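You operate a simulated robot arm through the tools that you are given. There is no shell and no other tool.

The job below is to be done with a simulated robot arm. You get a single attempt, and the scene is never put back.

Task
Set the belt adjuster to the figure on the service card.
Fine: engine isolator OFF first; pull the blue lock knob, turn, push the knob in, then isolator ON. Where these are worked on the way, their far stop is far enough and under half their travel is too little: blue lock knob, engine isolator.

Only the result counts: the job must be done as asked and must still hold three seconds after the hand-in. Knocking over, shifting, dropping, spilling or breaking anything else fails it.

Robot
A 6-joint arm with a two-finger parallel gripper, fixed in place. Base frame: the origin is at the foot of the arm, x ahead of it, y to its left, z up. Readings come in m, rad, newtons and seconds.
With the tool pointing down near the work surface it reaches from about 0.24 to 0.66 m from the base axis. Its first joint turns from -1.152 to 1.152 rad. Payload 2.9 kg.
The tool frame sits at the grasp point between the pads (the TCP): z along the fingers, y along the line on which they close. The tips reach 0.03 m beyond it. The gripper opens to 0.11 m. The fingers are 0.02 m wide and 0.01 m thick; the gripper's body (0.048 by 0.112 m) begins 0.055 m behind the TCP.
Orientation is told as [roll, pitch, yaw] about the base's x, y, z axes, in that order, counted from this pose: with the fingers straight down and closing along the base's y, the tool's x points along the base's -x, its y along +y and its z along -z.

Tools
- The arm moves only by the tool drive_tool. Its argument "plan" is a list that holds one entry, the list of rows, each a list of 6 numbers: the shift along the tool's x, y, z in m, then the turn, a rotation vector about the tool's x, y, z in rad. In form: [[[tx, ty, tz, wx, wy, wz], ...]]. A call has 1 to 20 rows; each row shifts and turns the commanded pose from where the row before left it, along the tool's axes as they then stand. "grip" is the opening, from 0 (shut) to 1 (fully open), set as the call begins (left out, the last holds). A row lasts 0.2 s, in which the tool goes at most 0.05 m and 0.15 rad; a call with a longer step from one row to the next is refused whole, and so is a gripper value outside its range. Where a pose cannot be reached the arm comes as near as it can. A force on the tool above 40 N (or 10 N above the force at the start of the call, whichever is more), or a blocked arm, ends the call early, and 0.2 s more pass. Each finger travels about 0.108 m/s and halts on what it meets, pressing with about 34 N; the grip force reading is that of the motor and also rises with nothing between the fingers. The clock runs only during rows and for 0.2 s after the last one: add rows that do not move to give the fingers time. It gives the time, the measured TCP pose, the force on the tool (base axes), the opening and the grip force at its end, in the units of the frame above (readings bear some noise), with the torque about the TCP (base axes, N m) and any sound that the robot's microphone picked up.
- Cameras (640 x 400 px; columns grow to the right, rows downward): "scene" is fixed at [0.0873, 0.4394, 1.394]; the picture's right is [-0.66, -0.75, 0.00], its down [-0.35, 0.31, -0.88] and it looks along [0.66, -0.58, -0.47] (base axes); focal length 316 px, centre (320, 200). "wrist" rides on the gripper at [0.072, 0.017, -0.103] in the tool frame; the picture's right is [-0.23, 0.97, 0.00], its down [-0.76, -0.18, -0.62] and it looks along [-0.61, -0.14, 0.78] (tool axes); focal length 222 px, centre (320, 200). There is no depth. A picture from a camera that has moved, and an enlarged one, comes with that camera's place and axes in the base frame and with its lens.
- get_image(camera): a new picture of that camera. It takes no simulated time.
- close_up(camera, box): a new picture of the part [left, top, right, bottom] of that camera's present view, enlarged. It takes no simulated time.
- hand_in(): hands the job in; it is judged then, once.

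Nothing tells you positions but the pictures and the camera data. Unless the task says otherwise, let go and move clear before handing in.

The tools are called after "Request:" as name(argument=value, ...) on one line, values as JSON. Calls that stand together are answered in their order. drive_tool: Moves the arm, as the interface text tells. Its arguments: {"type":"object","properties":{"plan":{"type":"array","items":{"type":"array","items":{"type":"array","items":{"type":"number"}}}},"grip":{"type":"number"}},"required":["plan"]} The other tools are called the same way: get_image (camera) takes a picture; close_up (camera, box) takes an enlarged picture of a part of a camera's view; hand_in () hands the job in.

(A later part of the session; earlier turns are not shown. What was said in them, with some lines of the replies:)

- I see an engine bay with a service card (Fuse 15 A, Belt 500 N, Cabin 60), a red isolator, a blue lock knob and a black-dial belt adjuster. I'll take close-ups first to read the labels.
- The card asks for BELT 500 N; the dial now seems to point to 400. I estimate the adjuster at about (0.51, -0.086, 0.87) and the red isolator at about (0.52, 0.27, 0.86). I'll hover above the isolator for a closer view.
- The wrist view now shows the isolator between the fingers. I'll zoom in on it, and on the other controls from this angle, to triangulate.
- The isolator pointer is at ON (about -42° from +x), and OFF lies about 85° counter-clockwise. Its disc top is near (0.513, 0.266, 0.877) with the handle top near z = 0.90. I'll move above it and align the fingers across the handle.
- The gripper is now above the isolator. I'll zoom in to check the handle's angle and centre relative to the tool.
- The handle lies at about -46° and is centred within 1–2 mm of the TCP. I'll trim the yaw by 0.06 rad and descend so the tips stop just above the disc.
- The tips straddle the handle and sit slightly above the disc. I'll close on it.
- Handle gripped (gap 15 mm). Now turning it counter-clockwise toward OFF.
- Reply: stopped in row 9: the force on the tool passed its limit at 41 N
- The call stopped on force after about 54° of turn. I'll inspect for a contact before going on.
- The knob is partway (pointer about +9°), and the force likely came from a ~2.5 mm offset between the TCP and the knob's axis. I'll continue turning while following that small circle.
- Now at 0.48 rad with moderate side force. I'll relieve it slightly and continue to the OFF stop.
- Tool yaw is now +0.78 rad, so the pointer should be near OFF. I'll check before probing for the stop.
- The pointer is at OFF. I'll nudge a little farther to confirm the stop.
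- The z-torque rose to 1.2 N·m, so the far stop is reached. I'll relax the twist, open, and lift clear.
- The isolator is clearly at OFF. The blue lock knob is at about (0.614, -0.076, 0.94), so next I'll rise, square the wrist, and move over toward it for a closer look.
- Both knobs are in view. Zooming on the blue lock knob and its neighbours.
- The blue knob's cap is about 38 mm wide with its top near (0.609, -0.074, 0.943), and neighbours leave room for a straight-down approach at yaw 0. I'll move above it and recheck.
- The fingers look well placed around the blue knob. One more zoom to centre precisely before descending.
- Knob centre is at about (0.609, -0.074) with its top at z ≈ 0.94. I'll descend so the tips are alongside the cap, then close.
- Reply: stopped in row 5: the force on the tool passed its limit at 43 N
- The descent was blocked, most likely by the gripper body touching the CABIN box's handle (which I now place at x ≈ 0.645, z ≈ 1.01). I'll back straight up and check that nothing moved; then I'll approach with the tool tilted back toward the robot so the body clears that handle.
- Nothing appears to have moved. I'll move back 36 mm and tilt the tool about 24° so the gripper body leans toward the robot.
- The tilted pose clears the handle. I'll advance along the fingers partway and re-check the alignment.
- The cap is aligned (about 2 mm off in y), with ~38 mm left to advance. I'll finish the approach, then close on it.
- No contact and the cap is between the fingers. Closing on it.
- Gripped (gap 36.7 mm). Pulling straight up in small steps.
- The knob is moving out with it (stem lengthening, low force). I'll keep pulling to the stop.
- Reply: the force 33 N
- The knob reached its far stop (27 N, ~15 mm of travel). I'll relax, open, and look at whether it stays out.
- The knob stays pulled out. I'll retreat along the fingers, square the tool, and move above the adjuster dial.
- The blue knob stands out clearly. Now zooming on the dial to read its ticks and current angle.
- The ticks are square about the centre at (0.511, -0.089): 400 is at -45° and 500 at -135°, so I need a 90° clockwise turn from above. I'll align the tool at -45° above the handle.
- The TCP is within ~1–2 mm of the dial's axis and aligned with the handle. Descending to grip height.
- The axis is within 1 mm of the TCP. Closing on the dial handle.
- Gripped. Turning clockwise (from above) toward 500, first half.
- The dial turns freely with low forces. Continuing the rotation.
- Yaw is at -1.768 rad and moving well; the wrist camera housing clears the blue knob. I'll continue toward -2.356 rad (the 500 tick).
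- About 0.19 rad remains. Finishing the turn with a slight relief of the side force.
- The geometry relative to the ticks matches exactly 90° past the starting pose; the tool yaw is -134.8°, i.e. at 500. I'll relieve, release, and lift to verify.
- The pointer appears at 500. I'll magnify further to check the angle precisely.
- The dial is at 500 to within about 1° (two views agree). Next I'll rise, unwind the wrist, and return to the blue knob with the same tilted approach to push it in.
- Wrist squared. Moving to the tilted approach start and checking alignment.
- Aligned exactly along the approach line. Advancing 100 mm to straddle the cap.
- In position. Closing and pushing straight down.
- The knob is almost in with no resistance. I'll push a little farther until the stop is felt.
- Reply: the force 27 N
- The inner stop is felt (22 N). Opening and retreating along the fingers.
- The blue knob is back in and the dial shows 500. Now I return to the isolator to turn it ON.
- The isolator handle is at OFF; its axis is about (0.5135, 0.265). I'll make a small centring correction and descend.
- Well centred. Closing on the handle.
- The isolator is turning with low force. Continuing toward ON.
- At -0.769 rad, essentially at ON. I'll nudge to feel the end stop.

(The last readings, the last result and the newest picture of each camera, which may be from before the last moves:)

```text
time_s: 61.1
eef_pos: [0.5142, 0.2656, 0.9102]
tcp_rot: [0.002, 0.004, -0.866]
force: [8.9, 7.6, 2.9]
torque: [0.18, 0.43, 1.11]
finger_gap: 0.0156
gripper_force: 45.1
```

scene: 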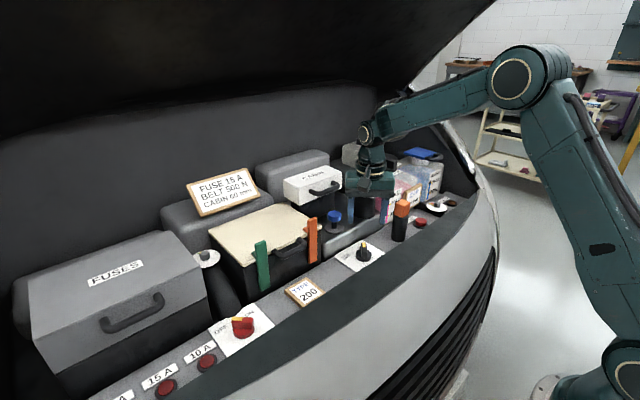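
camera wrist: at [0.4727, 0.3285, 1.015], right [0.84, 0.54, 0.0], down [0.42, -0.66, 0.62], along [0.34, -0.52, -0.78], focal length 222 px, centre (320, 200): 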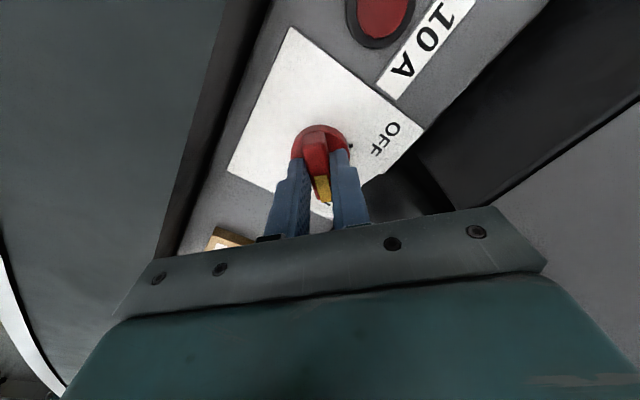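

The stop is reached (1.1 N·m reaction). Relaxing the twist, opening and lifting clear.

Request:
drive_tool(plan=[[[0, 0, 0, 0, 0, -0.07], [0, 0, 0, 0, 0, 0]]])

Request:
drive_tool(plan=[[[0, 0, 0, 0, 0, 0], [0, 0, 0, 0, 0, 0], [0, 0, -0.03, 0, 0, 0], [0, 0, -0.04, 0, 0, 0], [0, 0, -0.045, 0, 0, 0], [0, 0, -0.045, 0, 0, 0], [0, 0, -0.045, 0, 0, 0], [0, 0, 0, 0, 0, 0]]], grip=0.6)

Request:
get_image(camera="scene")

Request:
close_up(camera="scene", box=[190, 250, 310, 360])

Request:
close_up(camera="scene", box=[280, 150, 420, 270])

Request:
get_image(camera="wrist")

```text
time_s: 61.7
eef_pos: [0.5138, 0.2649, 0.9109]
tcp_rot: [0.001, 0.002, -0.797]
force: [6.8, 11.4, 3.7]
torque: [0.16, 0.39, 0.58]
finger_gap: 0.0148
gripper_force: 45.4
```

```text
time_s: 63.5
eef_pos: [0.5149, 0.2642, 1.1171]
tcp_rot: [0.001, 0.001, -0.798]
force: [-0.4, 0.3, 0.0]
torque: [-0.01, 0.0, -0.02]
finger_gap: 0.066
gripper_force: 0.0
```

```text
taken
```

scene: 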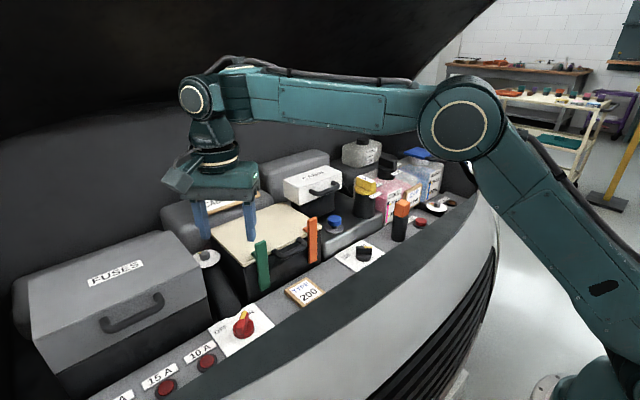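

```text
3.64 times, centred on (250, 305) of scene
camera zoom: at [0.0873, 0.4394, 1.394], right [-0.66, -0.75, 0.0], down [-0.35, 0.31, -0.88], along [0.66, -0.58, -0.47], focal length 1150 px, centre (574, -182)
```

zoom: 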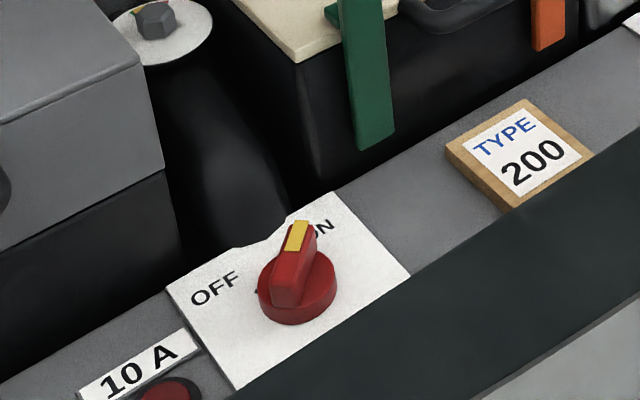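

```text
3.33 times, centred on (350, 210) of scene
camera zoom: at [0.0873, 0.4394, 1.394], right [-0.66, -0.75, 0.0], down [-0.35, 0.31, -0.88], along [0.66, -0.58, -0.47], focal length 1054 px, centre (220, 167)
```

zoom: 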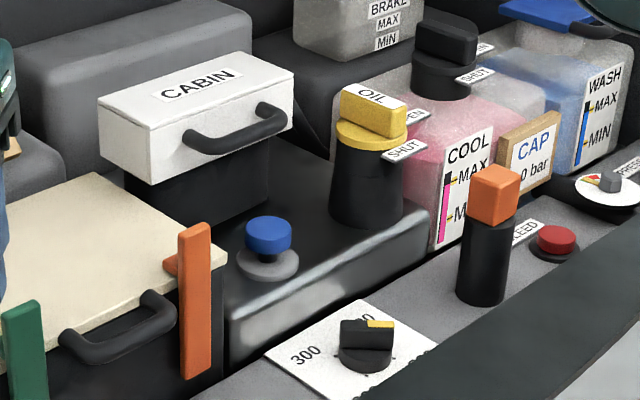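

```text
taken
camera wrist: at [0.4752, 0.329, 1.2201], right [0.86, 0.52, 0.0], down [0.4, -0.67, 0.62], along [0.32, -0.53, -0.78], focal length 222 px, centre (320, 200)
```

wrist: 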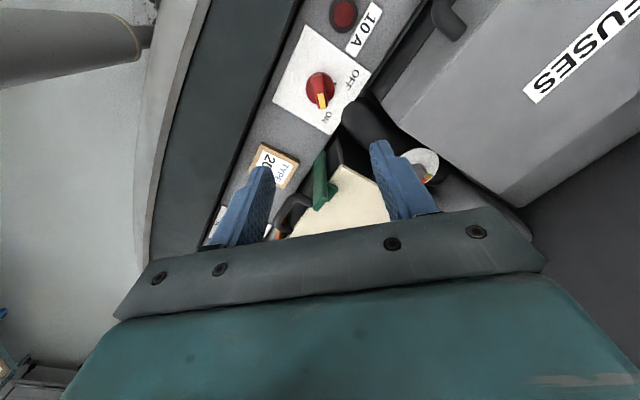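

The isolator points to ON, the blue lock knob is back in, and the belt adjuster points to 500. Nothing else appears moved, and the gripper is open and clear above, so I'm handing in.

Request:
hand_in()

```text
The job is handed in.
```

The belt adjuster is set to 500 N, the figure on the service card, and I've handed the job in. No verdict has come back yet.

- **Sequence:** I turned the isolator to its OFF stop and pulled the blue lock knob to its outer stop, about 15 mm. I then turned the dial 90° from 400 to 500, pushed the knob back to its inner stop, and turned the isolator to its ON stop.
- **Dial accuracy:** two camera views put the pointer within about 1° of the 500 tick.
- **Contact along the way:** on my first approach to the blue knob something blocked the gripper at about 43 N, most likely the CABIN box's handle. I backed off and came in tilted instead. In the pictures afterwards the box looked unmoved, and I saw nothing else shifted.

The gripper is open and clear of the controls.
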